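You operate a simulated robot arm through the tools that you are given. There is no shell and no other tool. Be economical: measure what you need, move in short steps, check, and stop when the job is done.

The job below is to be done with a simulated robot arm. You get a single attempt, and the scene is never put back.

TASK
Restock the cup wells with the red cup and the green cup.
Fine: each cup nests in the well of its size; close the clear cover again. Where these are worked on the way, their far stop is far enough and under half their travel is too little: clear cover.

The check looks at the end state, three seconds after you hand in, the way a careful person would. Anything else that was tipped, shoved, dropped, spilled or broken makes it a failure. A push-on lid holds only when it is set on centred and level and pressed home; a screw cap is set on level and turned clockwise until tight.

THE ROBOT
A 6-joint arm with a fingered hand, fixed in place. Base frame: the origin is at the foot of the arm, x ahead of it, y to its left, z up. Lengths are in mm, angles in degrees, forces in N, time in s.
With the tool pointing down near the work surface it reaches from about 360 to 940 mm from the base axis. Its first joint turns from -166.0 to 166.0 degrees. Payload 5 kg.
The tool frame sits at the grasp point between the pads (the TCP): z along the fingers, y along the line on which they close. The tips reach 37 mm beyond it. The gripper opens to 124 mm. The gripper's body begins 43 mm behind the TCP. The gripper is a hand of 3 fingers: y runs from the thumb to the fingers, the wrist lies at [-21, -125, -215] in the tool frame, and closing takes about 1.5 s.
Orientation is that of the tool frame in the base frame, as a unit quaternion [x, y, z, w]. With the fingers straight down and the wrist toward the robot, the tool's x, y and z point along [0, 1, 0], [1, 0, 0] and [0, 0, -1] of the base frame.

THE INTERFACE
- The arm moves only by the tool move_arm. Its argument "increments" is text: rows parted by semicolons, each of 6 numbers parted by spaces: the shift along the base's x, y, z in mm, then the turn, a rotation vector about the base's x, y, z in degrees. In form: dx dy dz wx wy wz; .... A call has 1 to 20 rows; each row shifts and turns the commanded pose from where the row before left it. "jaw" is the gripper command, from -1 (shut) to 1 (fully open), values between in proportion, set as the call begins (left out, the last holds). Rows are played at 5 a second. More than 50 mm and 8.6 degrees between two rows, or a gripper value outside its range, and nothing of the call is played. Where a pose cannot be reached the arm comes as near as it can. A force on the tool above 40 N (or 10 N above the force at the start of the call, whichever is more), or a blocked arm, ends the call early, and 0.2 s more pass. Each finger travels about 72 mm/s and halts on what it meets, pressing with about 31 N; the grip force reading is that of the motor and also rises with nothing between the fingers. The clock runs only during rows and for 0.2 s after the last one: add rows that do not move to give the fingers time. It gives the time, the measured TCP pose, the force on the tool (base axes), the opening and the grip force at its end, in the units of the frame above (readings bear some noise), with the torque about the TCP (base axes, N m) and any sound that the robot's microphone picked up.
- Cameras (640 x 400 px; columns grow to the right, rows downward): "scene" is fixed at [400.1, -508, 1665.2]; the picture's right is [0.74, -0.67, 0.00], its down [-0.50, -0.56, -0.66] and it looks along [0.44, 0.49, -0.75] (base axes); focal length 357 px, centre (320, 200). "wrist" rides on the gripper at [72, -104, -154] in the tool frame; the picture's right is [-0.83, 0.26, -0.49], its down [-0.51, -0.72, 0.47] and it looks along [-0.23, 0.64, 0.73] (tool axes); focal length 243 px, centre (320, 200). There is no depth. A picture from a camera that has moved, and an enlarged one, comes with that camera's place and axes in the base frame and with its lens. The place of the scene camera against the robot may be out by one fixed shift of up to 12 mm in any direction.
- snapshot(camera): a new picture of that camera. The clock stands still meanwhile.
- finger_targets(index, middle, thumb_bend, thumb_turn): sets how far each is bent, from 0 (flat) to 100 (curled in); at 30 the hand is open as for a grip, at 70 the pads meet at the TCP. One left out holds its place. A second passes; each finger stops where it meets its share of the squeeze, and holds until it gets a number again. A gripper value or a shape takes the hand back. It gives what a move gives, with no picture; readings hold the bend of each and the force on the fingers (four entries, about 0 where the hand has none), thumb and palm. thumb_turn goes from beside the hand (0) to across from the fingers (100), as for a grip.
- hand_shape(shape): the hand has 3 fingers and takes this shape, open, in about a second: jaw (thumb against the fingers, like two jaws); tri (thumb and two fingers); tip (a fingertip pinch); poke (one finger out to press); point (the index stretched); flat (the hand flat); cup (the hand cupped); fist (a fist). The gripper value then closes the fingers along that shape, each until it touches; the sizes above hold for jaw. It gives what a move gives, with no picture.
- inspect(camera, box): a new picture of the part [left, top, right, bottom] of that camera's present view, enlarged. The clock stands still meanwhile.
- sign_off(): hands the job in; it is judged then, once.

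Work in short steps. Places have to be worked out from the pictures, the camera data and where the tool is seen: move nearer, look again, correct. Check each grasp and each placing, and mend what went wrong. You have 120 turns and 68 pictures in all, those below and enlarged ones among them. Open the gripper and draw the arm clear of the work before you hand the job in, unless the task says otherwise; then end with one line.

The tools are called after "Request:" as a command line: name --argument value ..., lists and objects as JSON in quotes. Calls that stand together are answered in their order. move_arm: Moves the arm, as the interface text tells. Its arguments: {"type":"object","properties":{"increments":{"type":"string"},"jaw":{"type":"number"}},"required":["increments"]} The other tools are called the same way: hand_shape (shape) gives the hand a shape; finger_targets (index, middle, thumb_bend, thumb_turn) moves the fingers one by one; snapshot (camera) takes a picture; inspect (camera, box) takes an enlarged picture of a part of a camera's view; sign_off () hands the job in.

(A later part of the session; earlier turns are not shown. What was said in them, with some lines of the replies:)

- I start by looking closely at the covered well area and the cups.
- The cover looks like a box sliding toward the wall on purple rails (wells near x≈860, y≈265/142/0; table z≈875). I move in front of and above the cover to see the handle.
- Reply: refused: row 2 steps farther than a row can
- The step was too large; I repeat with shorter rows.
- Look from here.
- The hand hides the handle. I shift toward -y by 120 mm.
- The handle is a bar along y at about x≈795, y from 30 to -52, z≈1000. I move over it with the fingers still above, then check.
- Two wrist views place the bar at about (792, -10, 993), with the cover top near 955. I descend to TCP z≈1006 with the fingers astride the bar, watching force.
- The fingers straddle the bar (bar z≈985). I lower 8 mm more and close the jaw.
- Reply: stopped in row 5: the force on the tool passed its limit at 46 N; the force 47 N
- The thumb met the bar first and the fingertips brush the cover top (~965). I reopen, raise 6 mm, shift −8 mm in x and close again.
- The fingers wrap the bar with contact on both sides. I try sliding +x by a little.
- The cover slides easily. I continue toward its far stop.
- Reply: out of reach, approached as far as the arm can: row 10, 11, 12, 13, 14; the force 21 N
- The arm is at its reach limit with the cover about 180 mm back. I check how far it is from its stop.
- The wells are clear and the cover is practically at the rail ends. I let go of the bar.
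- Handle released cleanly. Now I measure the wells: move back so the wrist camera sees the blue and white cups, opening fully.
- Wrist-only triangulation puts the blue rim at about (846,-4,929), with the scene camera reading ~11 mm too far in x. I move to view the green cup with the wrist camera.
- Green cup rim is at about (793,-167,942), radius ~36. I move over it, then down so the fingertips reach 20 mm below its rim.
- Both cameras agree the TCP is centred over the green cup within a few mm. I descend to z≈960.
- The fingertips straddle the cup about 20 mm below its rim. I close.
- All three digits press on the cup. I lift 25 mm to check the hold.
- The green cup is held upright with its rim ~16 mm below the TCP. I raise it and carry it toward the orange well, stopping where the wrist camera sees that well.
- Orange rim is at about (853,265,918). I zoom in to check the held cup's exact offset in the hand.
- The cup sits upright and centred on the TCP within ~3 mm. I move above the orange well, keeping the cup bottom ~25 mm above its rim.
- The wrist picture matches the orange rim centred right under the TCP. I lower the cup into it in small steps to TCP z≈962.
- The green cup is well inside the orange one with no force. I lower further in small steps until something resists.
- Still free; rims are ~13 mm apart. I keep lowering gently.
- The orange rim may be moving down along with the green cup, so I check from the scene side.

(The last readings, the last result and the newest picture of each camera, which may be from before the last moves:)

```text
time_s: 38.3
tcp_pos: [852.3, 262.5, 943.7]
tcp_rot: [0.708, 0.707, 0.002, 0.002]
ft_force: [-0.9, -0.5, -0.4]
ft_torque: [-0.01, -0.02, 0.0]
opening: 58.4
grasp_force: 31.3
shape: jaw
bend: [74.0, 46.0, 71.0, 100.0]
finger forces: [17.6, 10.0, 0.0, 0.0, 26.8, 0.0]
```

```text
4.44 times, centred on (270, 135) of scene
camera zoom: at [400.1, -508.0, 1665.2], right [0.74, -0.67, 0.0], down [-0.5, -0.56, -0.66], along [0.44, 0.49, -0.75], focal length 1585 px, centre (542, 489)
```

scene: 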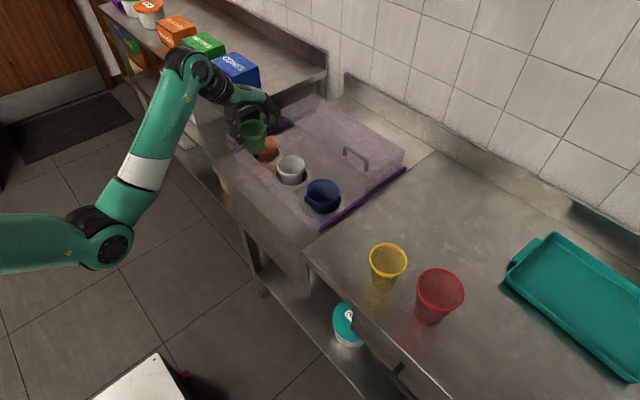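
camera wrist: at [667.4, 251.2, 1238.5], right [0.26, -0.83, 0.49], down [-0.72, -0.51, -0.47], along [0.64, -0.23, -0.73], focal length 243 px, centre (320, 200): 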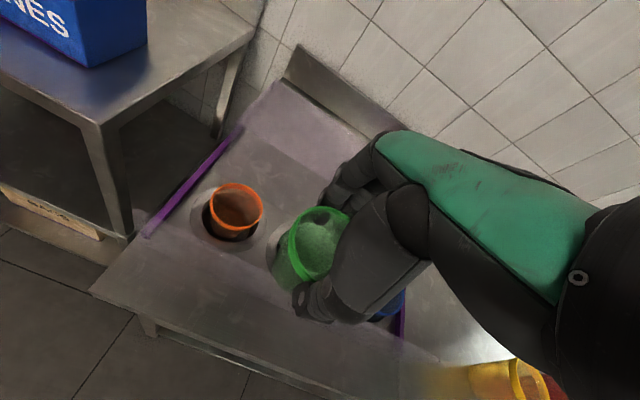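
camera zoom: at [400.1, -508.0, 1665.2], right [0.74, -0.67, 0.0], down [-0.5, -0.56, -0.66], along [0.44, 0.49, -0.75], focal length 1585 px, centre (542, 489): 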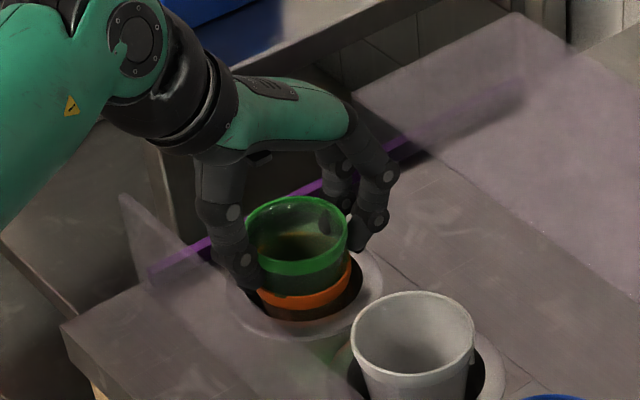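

The green cup is bottomed in the orange one and the stack gives gently (rim gap ~20 mm). I release here.

Request:
move_arm --increments "0 0 0 0 0 0;0 0 0 0 0 0;0 0 0 0 0 0;0 0 0 0 0 0;0 0 0 0 0 0;0 0 0 0 0 0" --jaw 0.7

Request:
inspect --camera "scene" --box '[220, 90, 320, 180]'

```text
time_s: 39.7
tcp_pos: [852.5, 263.8, 943.7]
tcp_rot: [0.708, 0.706, 0.002, 0.0]
ft_force: [0.8, 0.3, -0.6]
ft_torque: [0.01, 0.04, -0.01]
opening: 105.2
grasp_force: 0.1
shape: jaw
bend: [27.0, 33.0, 45.0, 99.0]
finger forces: [0.0, 0.0, 0.0, 0.1, 0.0, 0.0]
```

```text
4.44 times, centred on (270, 135) of scene
camera zoom: at [400.1, -508.0, 1665.2], right [0.74, -0.67, 0.0], down [-0.5, -0.56, -0.66], along [0.44, 0.49, -0.75], focal length 1585 px, centre (542, 489)
```

zoom: 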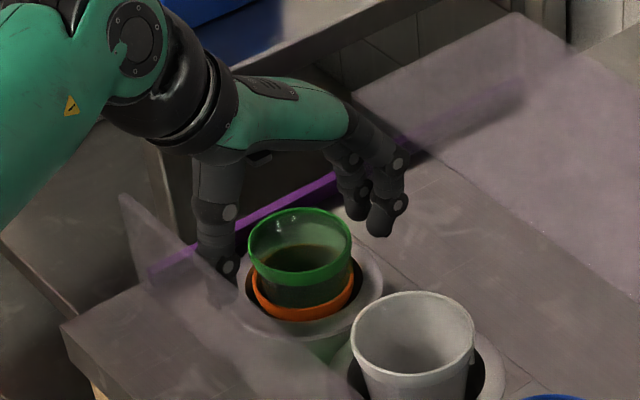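

The green cup settled upright, nested in the orange one. I lift off and head to where the wrist camera can see the red cup.

Request:
move_arm --increments "0 0 15 0 0 0;0 0 25 0 0 0;0 0 40 0 0 0;0 0 40 0 0 0;0 0 20 0 0 0;-30 -35 0 0 0 0;-30 -38 0 0 0 0;-20 -45 0 0 0 0;-20 -45 0 0 0 0;0 -45 0 0 0 0;0 -45 0 0 0 0;0 -45 0 0 0 0;0 -45 0 0 0 0;0 -45 0 0 0 0;0 -45 0 0 0 0;0 -45 0 0 0 0;0 -45 0 0 0 0;0 -45 0 0 0 0;0 -45 0 0 0 0;0 0 0 0 0 0" --jaw 1

Request:
snapshot --camera "wrist"

Request:
snapshot --camera "scene"

```text
time_s: 43.9
tcp_pos: [753.1, -349.8, 1085.3]
tcp_rot: [0.708, 0.706, 0.001, 0.001]
ft_force: [0.2, 0.8, 0.0]
ft_torque: [-0.02, 0.02, 0.0]
opening: 124.0
grasp_force: 0.0
shape: jaw
bend: [30.0, 30.0, 30.0, 98.0]
finger forces: [0.0, 0.0, 0.0, 0.0, 0.0, 0.1]
```

```text
25 pictures are left
camera wrist: at [647.6, -277.8, 1235.9], right [0.26, -0.83, 0.49], down [-0.72, -0.51, -0.47], along [0.64, -0.23, -0.73], focal length 243 px, centre (320, 200)
```

wrist: 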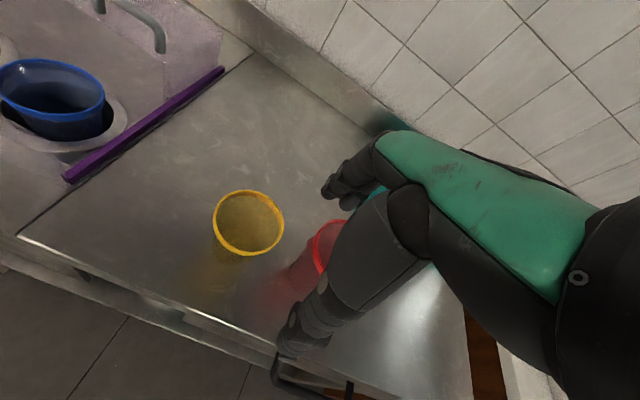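

```text
24 pictures are left
```

scene: 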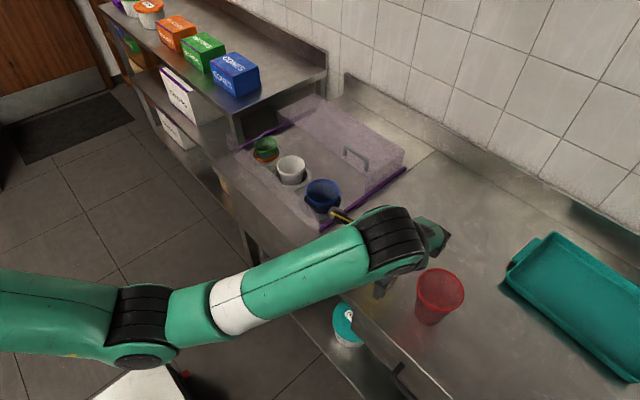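

I move 110 mm further to −y to view the red cup.

Request:
move_arm --increments "0 -40 0 0 0 0;0 -40 0 0 0 0;0 -40 0 0 0 0;0 0 0 0 0 0"

Request:
snapshot --camera "wrist"

```text
time_s: 44.9
tcp_pos: [752.2, -469.1, 1085.6]
tcp_rot: [0.708, 0.706, 0.002, 0.001]
ft_force: [0.0, -0.3, 0.0]
ft_torque: [-0.01, -0.03, 0.0]
opening: 123.7
grasp_force: 0.0
shape: jaw
bend: [30.0, 30.0, 30.0, 98.0]
finger forces: [0.0, 0.1, 0.0, 0.0, 0.0, 0.0]
```

```text
23 pictures are left
camera wrist: at [647.6, -397.7, 1236.8], right [0.26, -0.83, 0.49], down [-0.72, -0.51, -0.47], along [0.64, -0.23, -0.73], focal length 243 px, centre (320, 200)
```

wrist: 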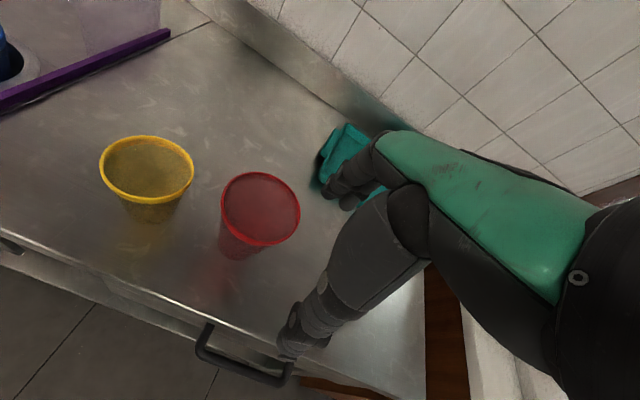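

Red rim is at about (801,-410,~997), diameter ~95. I move above it with tips ~25 mm clear and check centring.

Request:
move_arm --increments "0 19 0 0 0 0;24 20 0 0 0 0;25 20 -10 0 0 0;0 0 -12 0 0 0;0 0 0 0 0 0"

Request:
inspect --camera "wrist" --box '[220, 130, 480, 390]'

Request:
inspect --camera "scene" --box '[340, 190, 520, 340]'

```text
time_s: 46.1
tcp_pos: [799.5, -409.8, 1063.1]
tcp_rot: [0.707, 0.707, 0.002, 0.001]
ft_force: [0.0, -0.2, 0.1]
ft_torque: [-0.04, 0.0, 0.01]
opening: 123.5
grasp_force: 0.1
shape: jaw
bend: [30.0, 30.0, 30.0, 98.0]
finger forces: [0.0, 0.1, 0.1, 0.0, 0.0, 0.0]
```

```text
1.54 times, centred on (350, 260) of wrist
camera zoom: at [696.1, -337.4, 1214.3], right [0.26, -0.83, 0.49], down [-0.72, -0.51, -0.47], along [0.64, -0.23, -0.73], focal length 373 px, centre (274, 108)
```

zoom: 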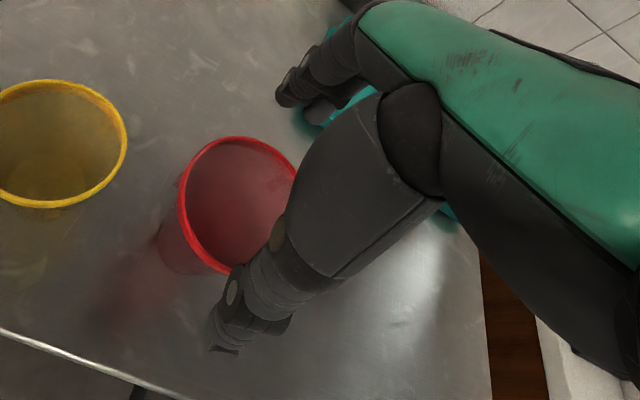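

```text
2.67 times, centred on (430, 265) of scene
camera zoom: at [400.1, -508.0, 1665.2], right [0.74, -0.67, 0.0], down [-0.5, -0.56, -0.66], along [0.44, 0.49, -0.75], focal length 951 px, centre (27, 27)
```

zoom: 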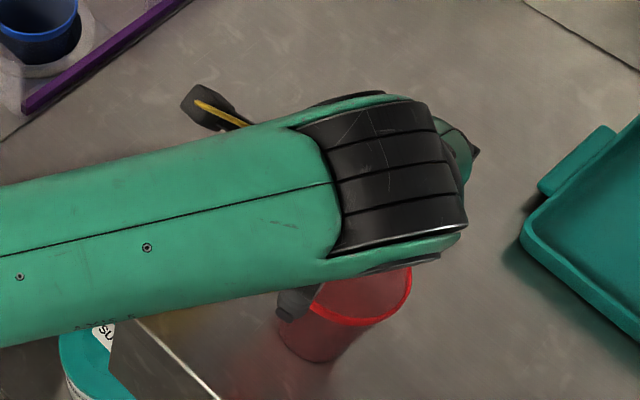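

The rim matches a centre under the TCP within ~3 mm. I descend to z≈1010 with force watch.

Request:
move_arm --increments "0 0 -12 0 0 0;0 0 -12 0 0 0;0 0 -10 0 0 0;0 0 -10 0 0 0;0 0 -9 0 0 0;0 0 0 0 0 0"

Request:
inspect --camera "wrist" --box '[220, 130, 480, 390]'

```text
time_s: 47.5
tcp_pos: [800.6, -410.7, 1008.5]
tcp_rot: [0.707, 0.707, 0.001, 0.001]
ft_force: [-0.3, -0.3, -0.4]
ft_torque: [0.02, 0.02, -0.01]
opening: 123.9
grasp_force: 0.2
shape: jaw
bend: [30.0, 30.0, 30.0, 98.0]
finger forces: [0.0, 0.0, 0.1, 0.0, 0.0, 0.0]
```

```text
1.54 times, centred on (350, 260) of wrist
camera zoom: at [696.4, -338.0, 1161.4], right [0.26, -0.83, 0.49], down [-0.72, -0.51, -0.47], along [0.64, -0.23, -0.73], focal length 373 px, centre (274, 108)
```

zoom: 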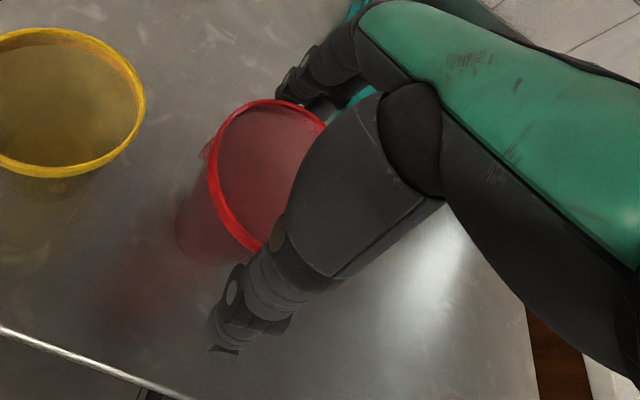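

Rim confirmed at z≈997, centred. I close on the cup.

Request:
move_arm --increments "0 0 0 0 0 0;0 0 0 0 0 0;0 0 0 0 0 0;0 0 0 0 0 0;0 0 0 0 0 0;0 0 0 0 0 0" --jaw 0.1

Request:
move_arm --increments "0 0 5 0 0 0;0 0 5 0 0 0;0 0 10 0 0 0;0 0 10 0 0 0;0 0 0 0 0 0"

Request:
inspect --camera "wrist" --box '[220, 130, 480, 390]'

```text
time_s: 48.9
tcp_pos: [801.2, -411.0, 1008.9]
tcp_rot: [0.708, 0.706, 0.002, 0.0]
ft_force: [-0.5, 0.4, 0.0]
ft_torque: [0.05, -0.01, 0.02]
opening: 77.3
grasp_force: 30.7
shape: jaw
bend: [73.0, 40.0, 63.0, 100.0]
finger forces: [18.2, 9.9, 0.0, 0.1, 27.7, 0.0]
```

```text
time_s: 50.1
tcp_pos: [801.9, -409.9, 1040.0]
tcp_rot: [0.708, 0.706, 0.001, 0.0]
ft_force: [-0.5, 0.4, -0.1]
ft_torque: [0.02, 0.0, -0.02]
opening: 77.5
grasp_force: 31.5
shape: jaw
bend: [73.0, 40.0, 63.0, 100.0]
finger forces: [18.2, 10.0, 0.0, 0.1, 27.7, 0.1]
```

```text
1.54 times, centred on (350, 260) of wrist
camera zoom: at [696.7, -338.1, 1191.7], right [0.26, -0.83, 0.49], down [-0.72, -0.51, -0.47], along [0.64, -0.23, -0.73], focal length 373 px, centre (274, 108)
```

zoom: 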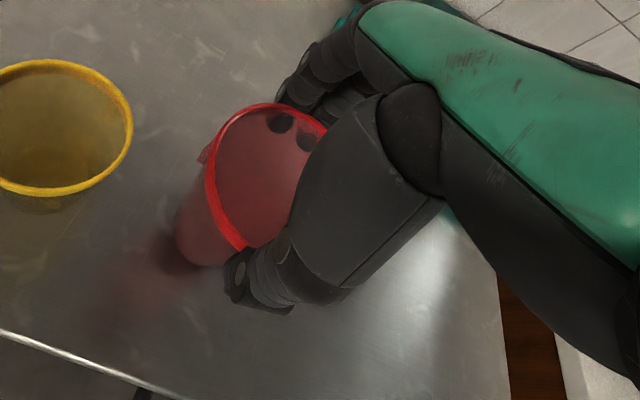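

The red cup is held well centred. I raise it to clear the yellow cup and carry it to a spot where the wrist camera sees the blue well.

Request:
move_arm --increments "0 0 30 0 0 0;0 0 30 0 0 0;0 0 30 0 0 0;0 40 0 0 0 0;0 40 0 0 0 0;0 40 0 0 0 0;0 40 0 0 0 0;-10 40 0 0 0 0;-10 40 0 0 0 0;-10 40 0 0 0 0;-10 40 0 0 0 0;0 0 0 0 0 0"

Request:
inspect --camera "wrist" --box '[160, 120, 400, 340]'

Request:
inspect --camera "scene" --box '[220, 80, 420, 260]'

```text
time_s: 52.7
tcp_pos: [760.2, -90.5, 1129.0]
tcp_rot: [0.708, 0.707, 0.001, 0.0]
ft_force: [-0.1, -0.4, 0.2]
ft_torque: [0.0, 0.01, 0.03]
opening: 77.2
grasp_force: 31.2
shape: jaw
bend: [73.0, 40.0, 63.0, 100.0]
finger forces: [18.2, 10.0, 0.1, 0.0, 27.8, 0.0]
```

```text
1.82 times, centred on (280, 230) of wrist
camera zoom: at [656.3, -17.9, 1281.1], right [0.26, -0.83, 0.49], down [-0.72, -0.51, -0.47], along [0.64, -0.23, -0.73], focal length 441 px, centre (393, 146)
```

zoom: 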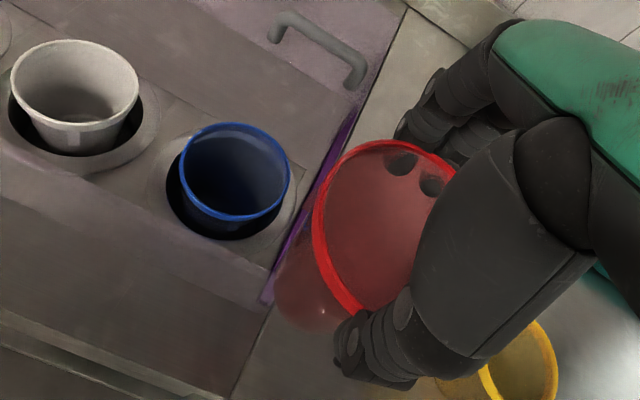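

```text
2.22 times, centred on (320, 170) of scene
camera zoom: at [400.1, -508.0, 1665.2], right [0.74, -0.67, 0.0], down [-0.5, -0.56, -0.66], along [0.44, 0.49, -0.75], focal length 792 px, centre (320, 267)
```

zoom: 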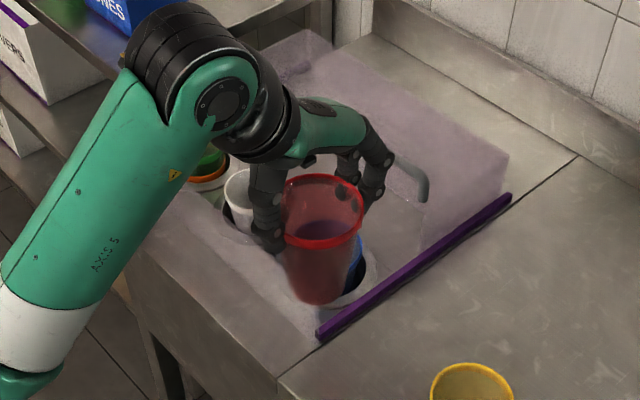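

Blue rim is at about (848,-5,925), diameter ~94. I move the red cup over it, bottom ~25 mm above the rim.

Request:
move_arm --increments "22 22 0 0 0 0;22 22 0 0 0 0;22 21 0 0 0 0;22 20 0 0 0 0;0 0 -20 0 0 0;0 0 -19 0 0 0;0 0 0 0 0 0"

Request:
inspect --camera "wrist" --box '[160, 120, 400, 340]'

Request:
inspect --camera "scene" --box '[220, 80, 420, 260]'

```text
time_s: 54.3
tcp_pos: [848.6, -6.6, 1089.3]
tcp_rot: [0.708, 0.706, 0.002, 0.002]
ft_force: [0.0, 0.7, 0.7]
ft_torque: [0.0, 0.0, -0.03]
opening: 77.1
grasp_force: 31.1
shape: jaw
bend: [73.0, 40.0, 63.0, 100.0]
finger forces: [18.3, 10.0, 0.0, 0.0, 27.7, 0.0]
```

```text
1.82 times, centred on (280, 230) of wrist
camera zoom: at [744.6, 66.6, 1242.6], right [0.26, -0.83, 0.49], down [-0.72, -0.51, -0.47], along [0.64, -0.23, -0.73], focal length 441 px, centre (393, 146)
```

zoom: 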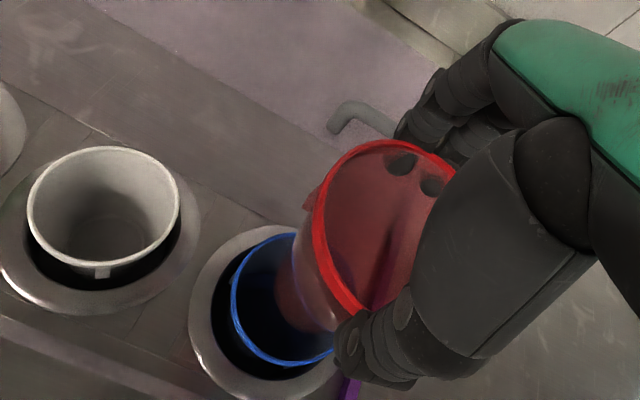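

```text
2.22 times, centred on (320, 170) of scene
camera zoom: at [400.1, -508.0, 1665.2], right [0.74, -0.67, 0.0], down [-0.5, -0.56, -0.66], along [0.44, 0.49, -0.75], focal length 792 px, centre (320, 267)
```

zoom: 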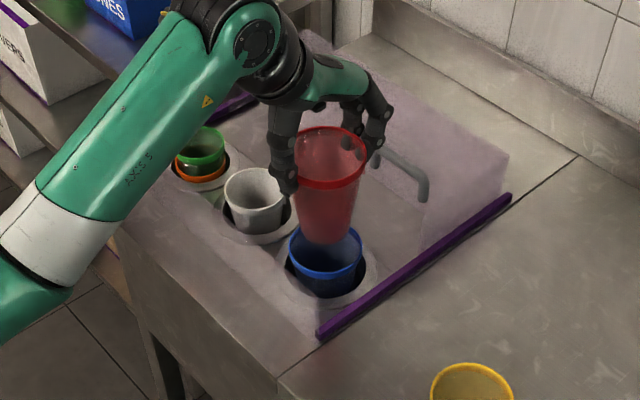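

Aligned within ~3 mm. I nudge +2 mm in y and lower the cup to TCP z≈985.

Request:
move_arm --increments "0 2 -10 0 0 0;0 0 -12 0 0 0;0 0 -12 0 0 0;0 0 -12 0 0 0;0 0 -12 0 0 0;0 0 -10 0 0 0;0 0 -10 0 0 0;0 0 -10 0 0 0;0 0 -8 0 0 0;0 0 -8 0 0 0;0 0 0 0 0 0"

Request:
inspect --camera "scene" --box '[260, 100, 400, 230]'

```text
time_s: 56.7
tcp_pos: [850.0, -5.0, 986.2]
tcp_rot: [0.708, 0.706, 0.003, 0.0]
ft_force: [0.2, 0.0, -0.3]
ft_torque: [-0.01, 0.0, -0.03]
opening: 77.4
grasp_force: 30.7
shape: jaw
bend: [73.0, 40.0, 63.0, 100.0]
finger forces: [18.2, 10.1, 0.1, 0.1, 27.6, 0.0]
```

```text
3.08 times, centred on (330, 165) of scene
camera zoom: at [400.1, -508.0, 1665.2], right [0.74, -0.67, 0.0], down [-0.5, -0.56, -0.66], along [0.44, 0.49, -0.75], focal length 1097 px, centre (289, 308)
```

zoom: 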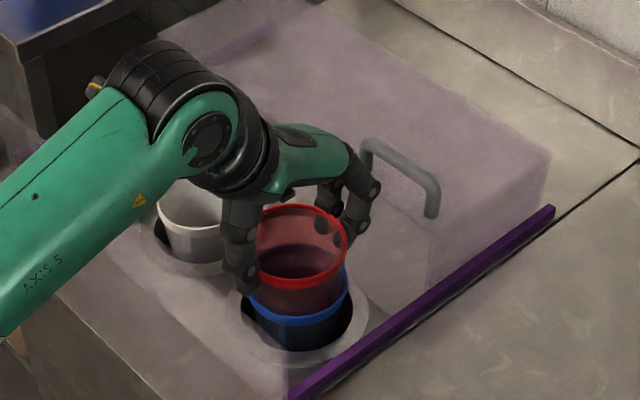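

Insertion is clean. I continue to TCP z≈962 with small steps.

Request:
move_arm --increments "0 0 -4 0 0 0;0 0 -4 0 0 0;0 0 -4 0 0 0;0 0 -4 0 0 0;0 0 -4 0 0 0;0 0 -4 0 0 0;0 0 0 0 0 0"

Request:
inspect --camera "scene" --box '[260, 100, 400, 230]'

```text
time_s: 58.3
tcp_pos: [849.5, -3.5, 962.6]
tcp_rot: [0.708, 0.706, 0.002, 0.001]
ft_force: [0.1, -0.2, -0.6]
ft_torque: [-0.03, -0.02, 0.01]
opening: 77.1
grasp_force: 31.1
shape: jaw
bend: [73.0, 40.0, 63.0, 100.0]
finger forces: [18.1, 10.0, 0.0, 0.0, 27.8, 0.0]
```

```text
3.08 times, centred on (330, 165) of scene
camera zoom: at [400.1, -508.0, 1665.2], right [0.74, -0.67, 0.0], down [-0.5, -0.56, -0.66], along [0.44, 0.49, -0.75], focal length 1097 px, centre (289, 308)
```

zoom: 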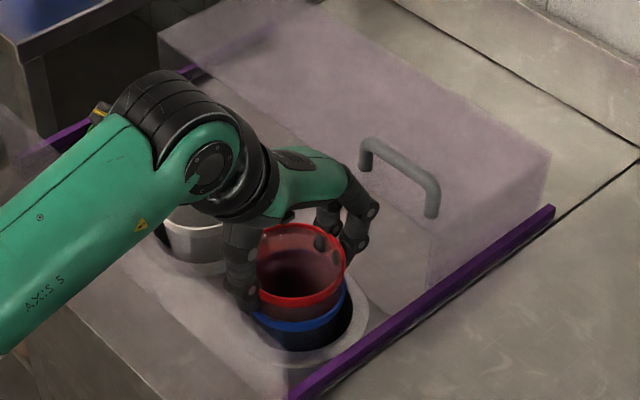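

No resistance yet; rims ~24 mm apart. I continue in 2 mm steps.

Request:
move_arm --increments "0 0 -2 0 0 0;0 0 -2 0 0 0;0 0 -2 0 0 0;0 0 -2 0 0 0;0 0 -2 0 0 0;0 0 -2 0 0 0;0 0 0 0 0 0"

Request:
inspect --camera "scene" --box '[260, 100, 400, 230]'

```text
time_s: 59.9
tcp_pos: [847.9, -3.6, 949.8]
tcp_rot: [0.708, 0.707, 0.002, 0.001]
ft_force: [0.5, -0.7, -0.4]
ft_torque: [-0.02, 0.0, 0.0]
opening: 77.1
grasp_force: 30.9
shape: jaw
bend: [73.0, 40.0, 63.0, 100.0]
finger forces: [18.3, 10.1, 0.1, 0.0, 27.7, 0.1]
```

```text
3.08 times, centred on (330, 165) of scene
camera zoom: at [400.1, -508.0, 1665.2], right [0.74, -0.67, 0.0], down [-0.5, -0.56, -0.66], along [0.44, 0.49, -0.75], focal length 1097 px, centre (289, 308)
```

zoom: 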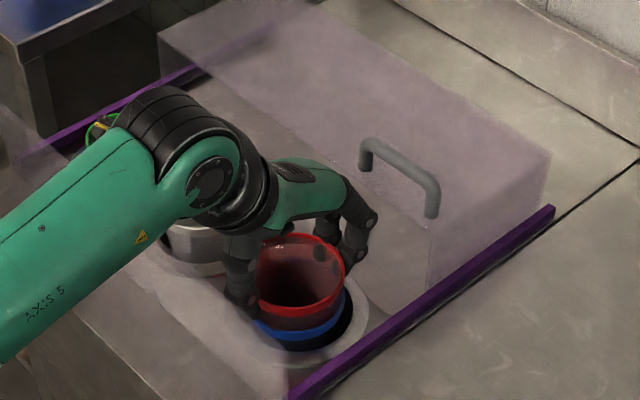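

The blue cup now moves down along with the red one: nested. I release.

Request:
move_arm --increments "0 0 0 0 0 0;0 0 0 0 0 0;0 0 0 0 0 0;0 0 0 0 0 0;0 0 0 0 0 0;0 0 0 0 0 0" --jaw 0.95

Request:
move_arm --increments "0 0 10 0 0 0;0 0 20 0 0 0;0 0 30 0 0 0;0 0 40 0 0 0;0 0 30 0 0 0;0 0 0 0 0 0"

Request:
inspect --camera "scene" --box '[220, 90, 400, 230]'

```text
time_s: 61.3
tcp_pos: [848.2, -3.7, 950.7]
tcp_rot: [0.708, 0.707, 0.002, 0.0]
ft_force: [4.6, 0.8, 0.1]
ft_torque: [0.01, -0.09, 0.01]
opening: 117.8
grasp_force: 0.0
shape: jaw
bend: [31.0, 31.0, 33.0, 98.0]
finger forces: [0.0, 0.1, 0.0, 0.0, 4.6, 0.0]
```

```text
time_s: 62.7
tcp_pos: [848.5, -2.2, 1080.4]
tcp_rot: [0.707, 0.707, 0.002, 0.0]
ft_force: [0.9, -0.3, 0.8]
ft_torque: [0.0, 0.0, 0.03]
opening: 120.9
grasp_force: 0.1
shape: jaw
bend: [31.0, 31.0, 31.0, 98.0]
finger forces: [0.0, 0.0, 0.0, 0.0, 0.1, 0.1]
```

```text
2.86 times, centred on (310, 160) of scene
camera zoom: at [400.1, -508.0, 1665.2], right [0.74, -0.67, 0.0], down [-0.5, -0.56, -0.66], along [0.44, 0.49, -0.75], focal length 1019 px, centre (349, 314)
```

zoom: 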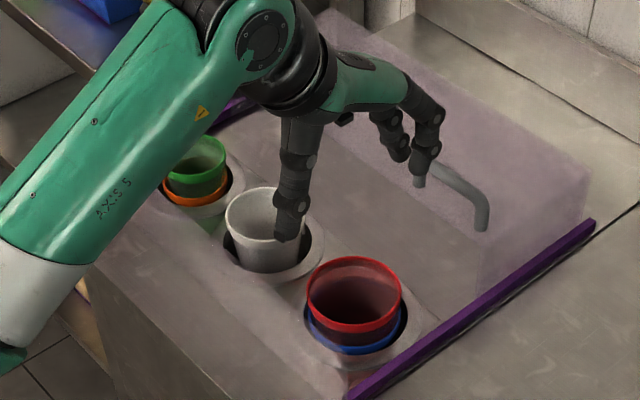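

Both cups are nested upright. Now I return above the cover handle (re-using the pose where I released it: x≈967, y≈-10, z≈1006).

Request:
move_arm --increments "30 -8 0 0 0 0;30 0 0 0 0 0;30 0 0 0 0 0;15 0 -15 0 0 0;14 0 -15 0 0 0;0 0 -14 0 0 0;0 0 -15 0 0 0;0 0 -14 0 0 0;0 0 0 0 0 0" --jaw 0.9

Request:
inspect --camera "scene" --box '[260, 90, 440, 230]'

```text
time_s: 64.7
tcp_pos: [966.6, -10.8, 1006.8]
tcp_rot: [0.708, 0.706, 0.002, 0.001]
ft_force: [-0.1, -0.3, 0.1]
ft_torque: [-0.01, 0.01, 0.03]
opening: 118.0
grasp_force: 0.0
shape: jaw
bend: [31.0, 31.0, 31.0, 98.0]
finger forces: [0.1, 0.0, 0.0, 0.0, 0.1, 0.1]
```

```text
2.86 times, centred on (350, 160) of scene
camera zoom: at [400.1, -508.0, 1665.2], right [0.74, -0.67, 0.0], down [-0.5, -0.56, -0.66], along [0.44, 0.49, -0.75], focal length 1019 px, centre (234, 314)
```

zoom: 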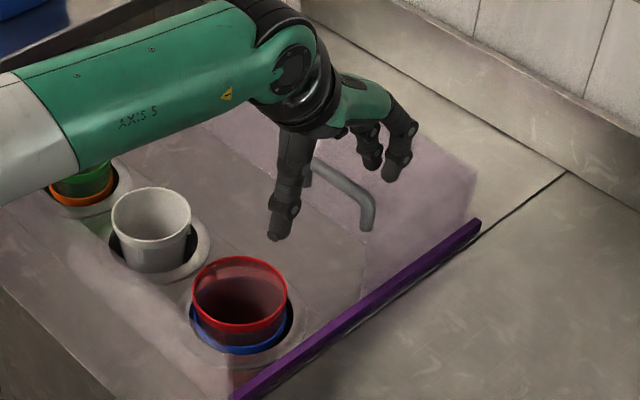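

Fingers straddle the handle again; I close on it and pull a first 30 mm.

Request:
move_arm --increments "0 0 0 0 0 0;0 0 0 0 0 0;0 0 0 0 0 0;0 0 0 0 0 0;0 0 0 0 0 0;0 0 0 0 0 0;0 0 0 0 0 0;0 0 0 0 0 0" --jaw -1

Request:
move_arm --increments "-5 0 0 0 0 0;-5 0 0 0 0 0;-5 0 0 0 0 0;-5 0 0 0 0 0;-5 0 0 0 0 0;-5 0 0 0 0 0;0 0 0 0 0 0"

Request:
inspect --camera "scene" --box '[260, 90, 440, 230]'

```text
time_s: 66.5
tcp_pos: [966.6, -11.7, 1005.8]
tcp_rot: [0.707, 0.707, 0.001, 0.0]
ft_force: [-1.7, 0.6, -9.0]
ft_torque: [0.0, 0.02, -0.02]
opening: 0.0
grasp_force: 30.7
shape: jaw
bend: [72.0, 70.0, 66.0, 100.0]
finger forces: [3.2, 6.7, 0.0, 0.1, 27.6, 0.0]
```

```text
time_s: 68.1
tcp_pos: [937.5, -11.9, 1006.5]
tcp_rot: [0.707, 0.707, 0.001, -0.001]
ft_force: [1.4, 1.2, -9.7]
ft_torque: [0.1, -0.02, -0.02]
opening: 0.0
grasp_force: 31.0
shape: jaw
bend: [72.0, 70.0, 66.0, 100.0]
finger forces: [4.0, 7.7, 0.0, 0.0, 27.0, 0.0]
```

```text
2.86 times, centred on (350, 160) of scene
camera zoom: at [400.1, -508.0, 1665.2], right [0.74, -0.67, 0.0], down [-0.5, -0.56, -0.66], along [0.44, 0.49, -0.75], focal length 1019 px, centre (234, 314)
```

zoom: 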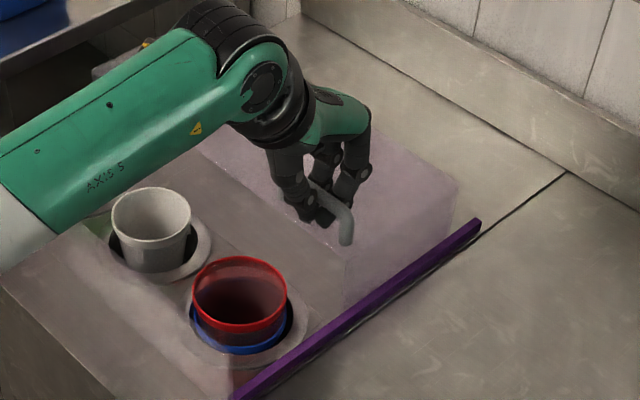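

The cover follows. The red rim is now at z≈926, no higher than the old cups that passed under it, so I keep pulling in small steps.

Request:
move_arm --increments "-5 0 0 0 0 0;-5 0 0 0 0 0;-5 0 0 0 0 0;-5 0 0 0 0 0;-5 0 0 0 0 0;-5 0 0 0 0 0;-5 0 0 0 0 0;-5 0 0 0 0 0;-5 0 0 0 0 0;-5 0 0 0 0 0;-5 0 0 0 0 0;-5 0 0 0 0 0;0 0 0 0 0 0"

Request:
inspect --camera "scene" --box '[220, 90, 400, 230]'

```text
time_s: 70.9
tcp_pos: [878.5, -12.0, 1006.5]
tcp_rot: [0.708, 0.706, 0.001, 0.0]
ft_force: [0.8, 0.9, -15.1]
ft_torque: [0.06, 0.05, -0.03]
opening: 0.1
grasp_force: 31.0
shape: jaw
bend: [72.0, 70.0, 66.0, 100.0]
finger forces: [3.7, 8.9, 0.0, 0.0, 27.5, 0.0]
```

```text
2.86 times, centred on (310, 160) of scene
camera zoom: at [400.1, -508.0, 1665.2], right [0.74, -0.67, 0.0], down [-0.5, -0.56, -0.66], along [0.44, 0.49, -0.75], focal length 1019 px, centre (349, 314)
```

zoom: 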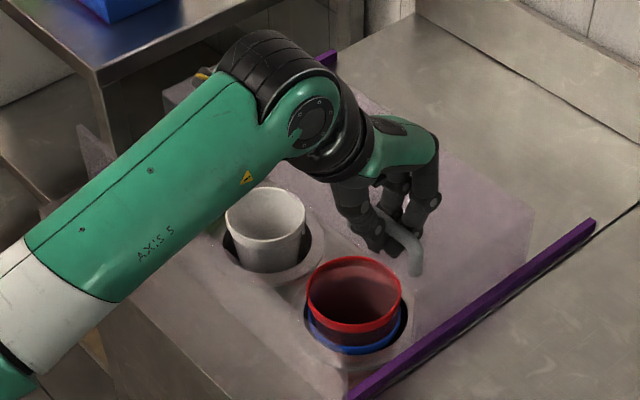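

Smooth so far. I continue, easing 1 mm down to relieve the upward pull on the bar.

Request:
move_arm --increments "-5 0 -1 0 0 0;-5 0 0 0 0 0;-5 0 0 0 0 0;-5 0 0 0 0 0;-5 0 0 0 0 0;-5 0 0 0 0 0;-5 0 0 0 0 0;-5 0 0 0 0 0;-5 0 0 0 0 0;-5 0 0 0 0 0;-5 0 0 0 0 0;-5 0 0 0 0 0;-5 0 0 0 0 0;-5 0 0 0 0 0;-5 0 0 0 0 0;0 0 0 0 0 0"

Request:
move_arm --increments "-3 0 0 0 0 0;-3 0 0 0 0 0;-3 0 0 0 0 0;-3 0 0 0 0 0;-3 0 0 0 0 0;-3 0 0 0 0 0;-3 0 0 0 0 0;0 0 0 0 0 0"

Request:
inspect --camera "scene" --box '[220, 90, 400, 230]'

```text
time_s: 74.3
tcp_pos: [803.6, -10.4, 1005.1]
tcp_rot: [0.708, 0.707, 0.002, 0.001]
ft_force: [2.1, -3.0, -6.7]
ft_torque: [0.03, 0.02, -0.07]
opening: 0.0
grasp_force: 31.1
shape: jaw
bend: [72.0, 70.0, 66.0, 100.0]
finger forces: [5.4, 7.4, 0.1, 0.0, 26.7, 0.0]
```

```text
time_s: 76.1
tcp_pos: [783.0, -11.8, 1006.8]
tcp_rot: [0.708, 0.707, 0.002, 0.0]
ft_force: [11.3, 0.6, -10.0]
ft_torque: [0.06, -0.1, -0.03]
opening: 0.0
grasp_force: 30.6
shape: jaw
bend: [72.0, 70.0, 67.0, 100.0]
finger forces: [8.3, 9.1, 0.0, 0.0, 22.8, 0.1]
```

```text
2.86 times, centred on (310, 160) of scene
camera zoom: at [400.1, -508.0, 1665.2], right [0.74, -0.67, 0.0], down [-0.5, -0.56, -0.66], along [0.44, 0.49, -0.75], focal length 1019 px, centre (349, 314)
```

zoom: 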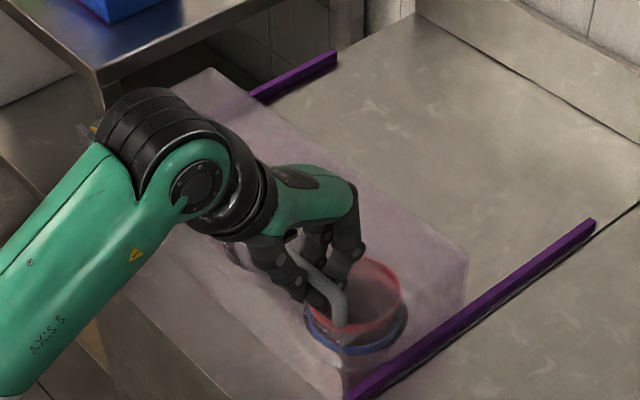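

An 11 N push-back shows the cover is at its closed stop. I pull 4 mm more to be sure, then release.

Request:
move_arm --increments "-2 0 0 0 0 0;-2 0 0 0 0 0;0 0 0 0 0 0"

Request:
move_arm --increments "2 0 0 0 0 0;2 0 0 0 0 0;0 0 0 0 0 0;0 0 0 0 0 0;0 0 0 0 0 0;0 0 0 0 0 0;0 0 0 0 0 0" --jaw 0.5

Request:
move_arm --increments "0 0 15 0 0 0;0 0 20 0 0 0;0 0 30 0 0 0;0 0 40 0 0 0;-40 0 10 0 0 0;-45 0 0 0 0 0;-45 0 0 0 0 0;-45 0 0 0 0 0;0 0 0 0 0 0"

Request:
inspect --camera "scene" --box '[200, 80, 440, 230]'

Request:
snapshot --camera "scene"

```text
time_s: 76.9
tcp_pos: [779.6, -11.0, 1006.3]
tcp_rot: [0.707, 0.707, 0.001, 0.0]
ft_force: [24.5, 1.9, -11.2]
ft_torque: [0.08, -0.17, 0.0]
opening: 0.0
grasp_force: 31.3
shape: jaw
bend: [72.0, 70.0, 67.0, 100.0]
finger forces: [14.4, 11.2, 0.0, 0.1, 19.1, 0.0]
```

```text
time_s: 78.5
tcp_pos: [781.7, -10.7, 1006.7]
tcp_rot: [0.708, 0.707, 0.001, 0.0]
ft_force: [-0.9, 0.4, 0.6]
ft_torque: [0.01, 0.03, -0.02]
opening: 93.1
grasp_force: 0.0
shape: jaw
bend: [27.0, 36.0, 55.0, 99.0]
finger forces: [0.0, 0.0, 0.0, 0.0, 0.0, 0.0]
```

```text
time_s: 80.5
tcp_pos: [606.6, -11.7, 1120.7]
tcp_rot: [0.708, 0.706, 0.002, 0.001]
ft_force: [-0.4, -0.4, -0.1]
ft_torque: [0.0, -0.01, -0.01]
opening: 93.1
grasp_force: 0.0
shape: jaw
bend: [27.0, 36.0, 55.0, 99.0]
finger forces: [0.0, 0.0, 0.0, 0.1, 0.0, 0.0]
```

```text
2.67 times, centred on (320, 155) of scene
camera zoom: at [400.1, -508.0, 1665.2], right [0.74, -0.67, 0.0], down [-0.5, -0.56, -0.66], along [0.44, 0.49, -0.75], focal length 951 px, centre (320, 320)
```

zoom: 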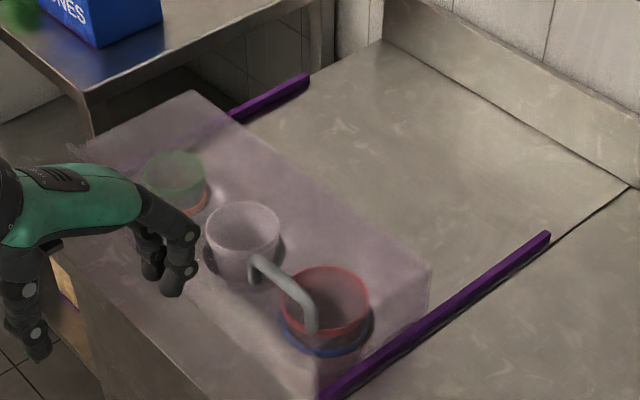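

```text
5 pictures are left
```

scene: 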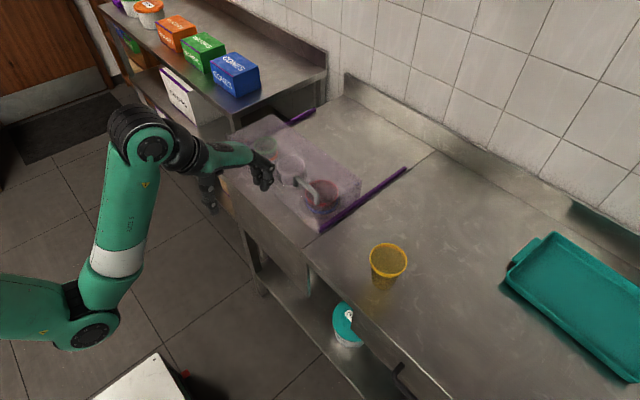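

The cover is back at its original closed position, both cups sit nested under it, and the arm is clear. I hand in.

Request:
sign_off

```text
The job is handed in.
```

The green cup is nested in the small well and the red cup in the large one. The clear cover is closed to its stop, and the hand is open with the arm clear of the work.
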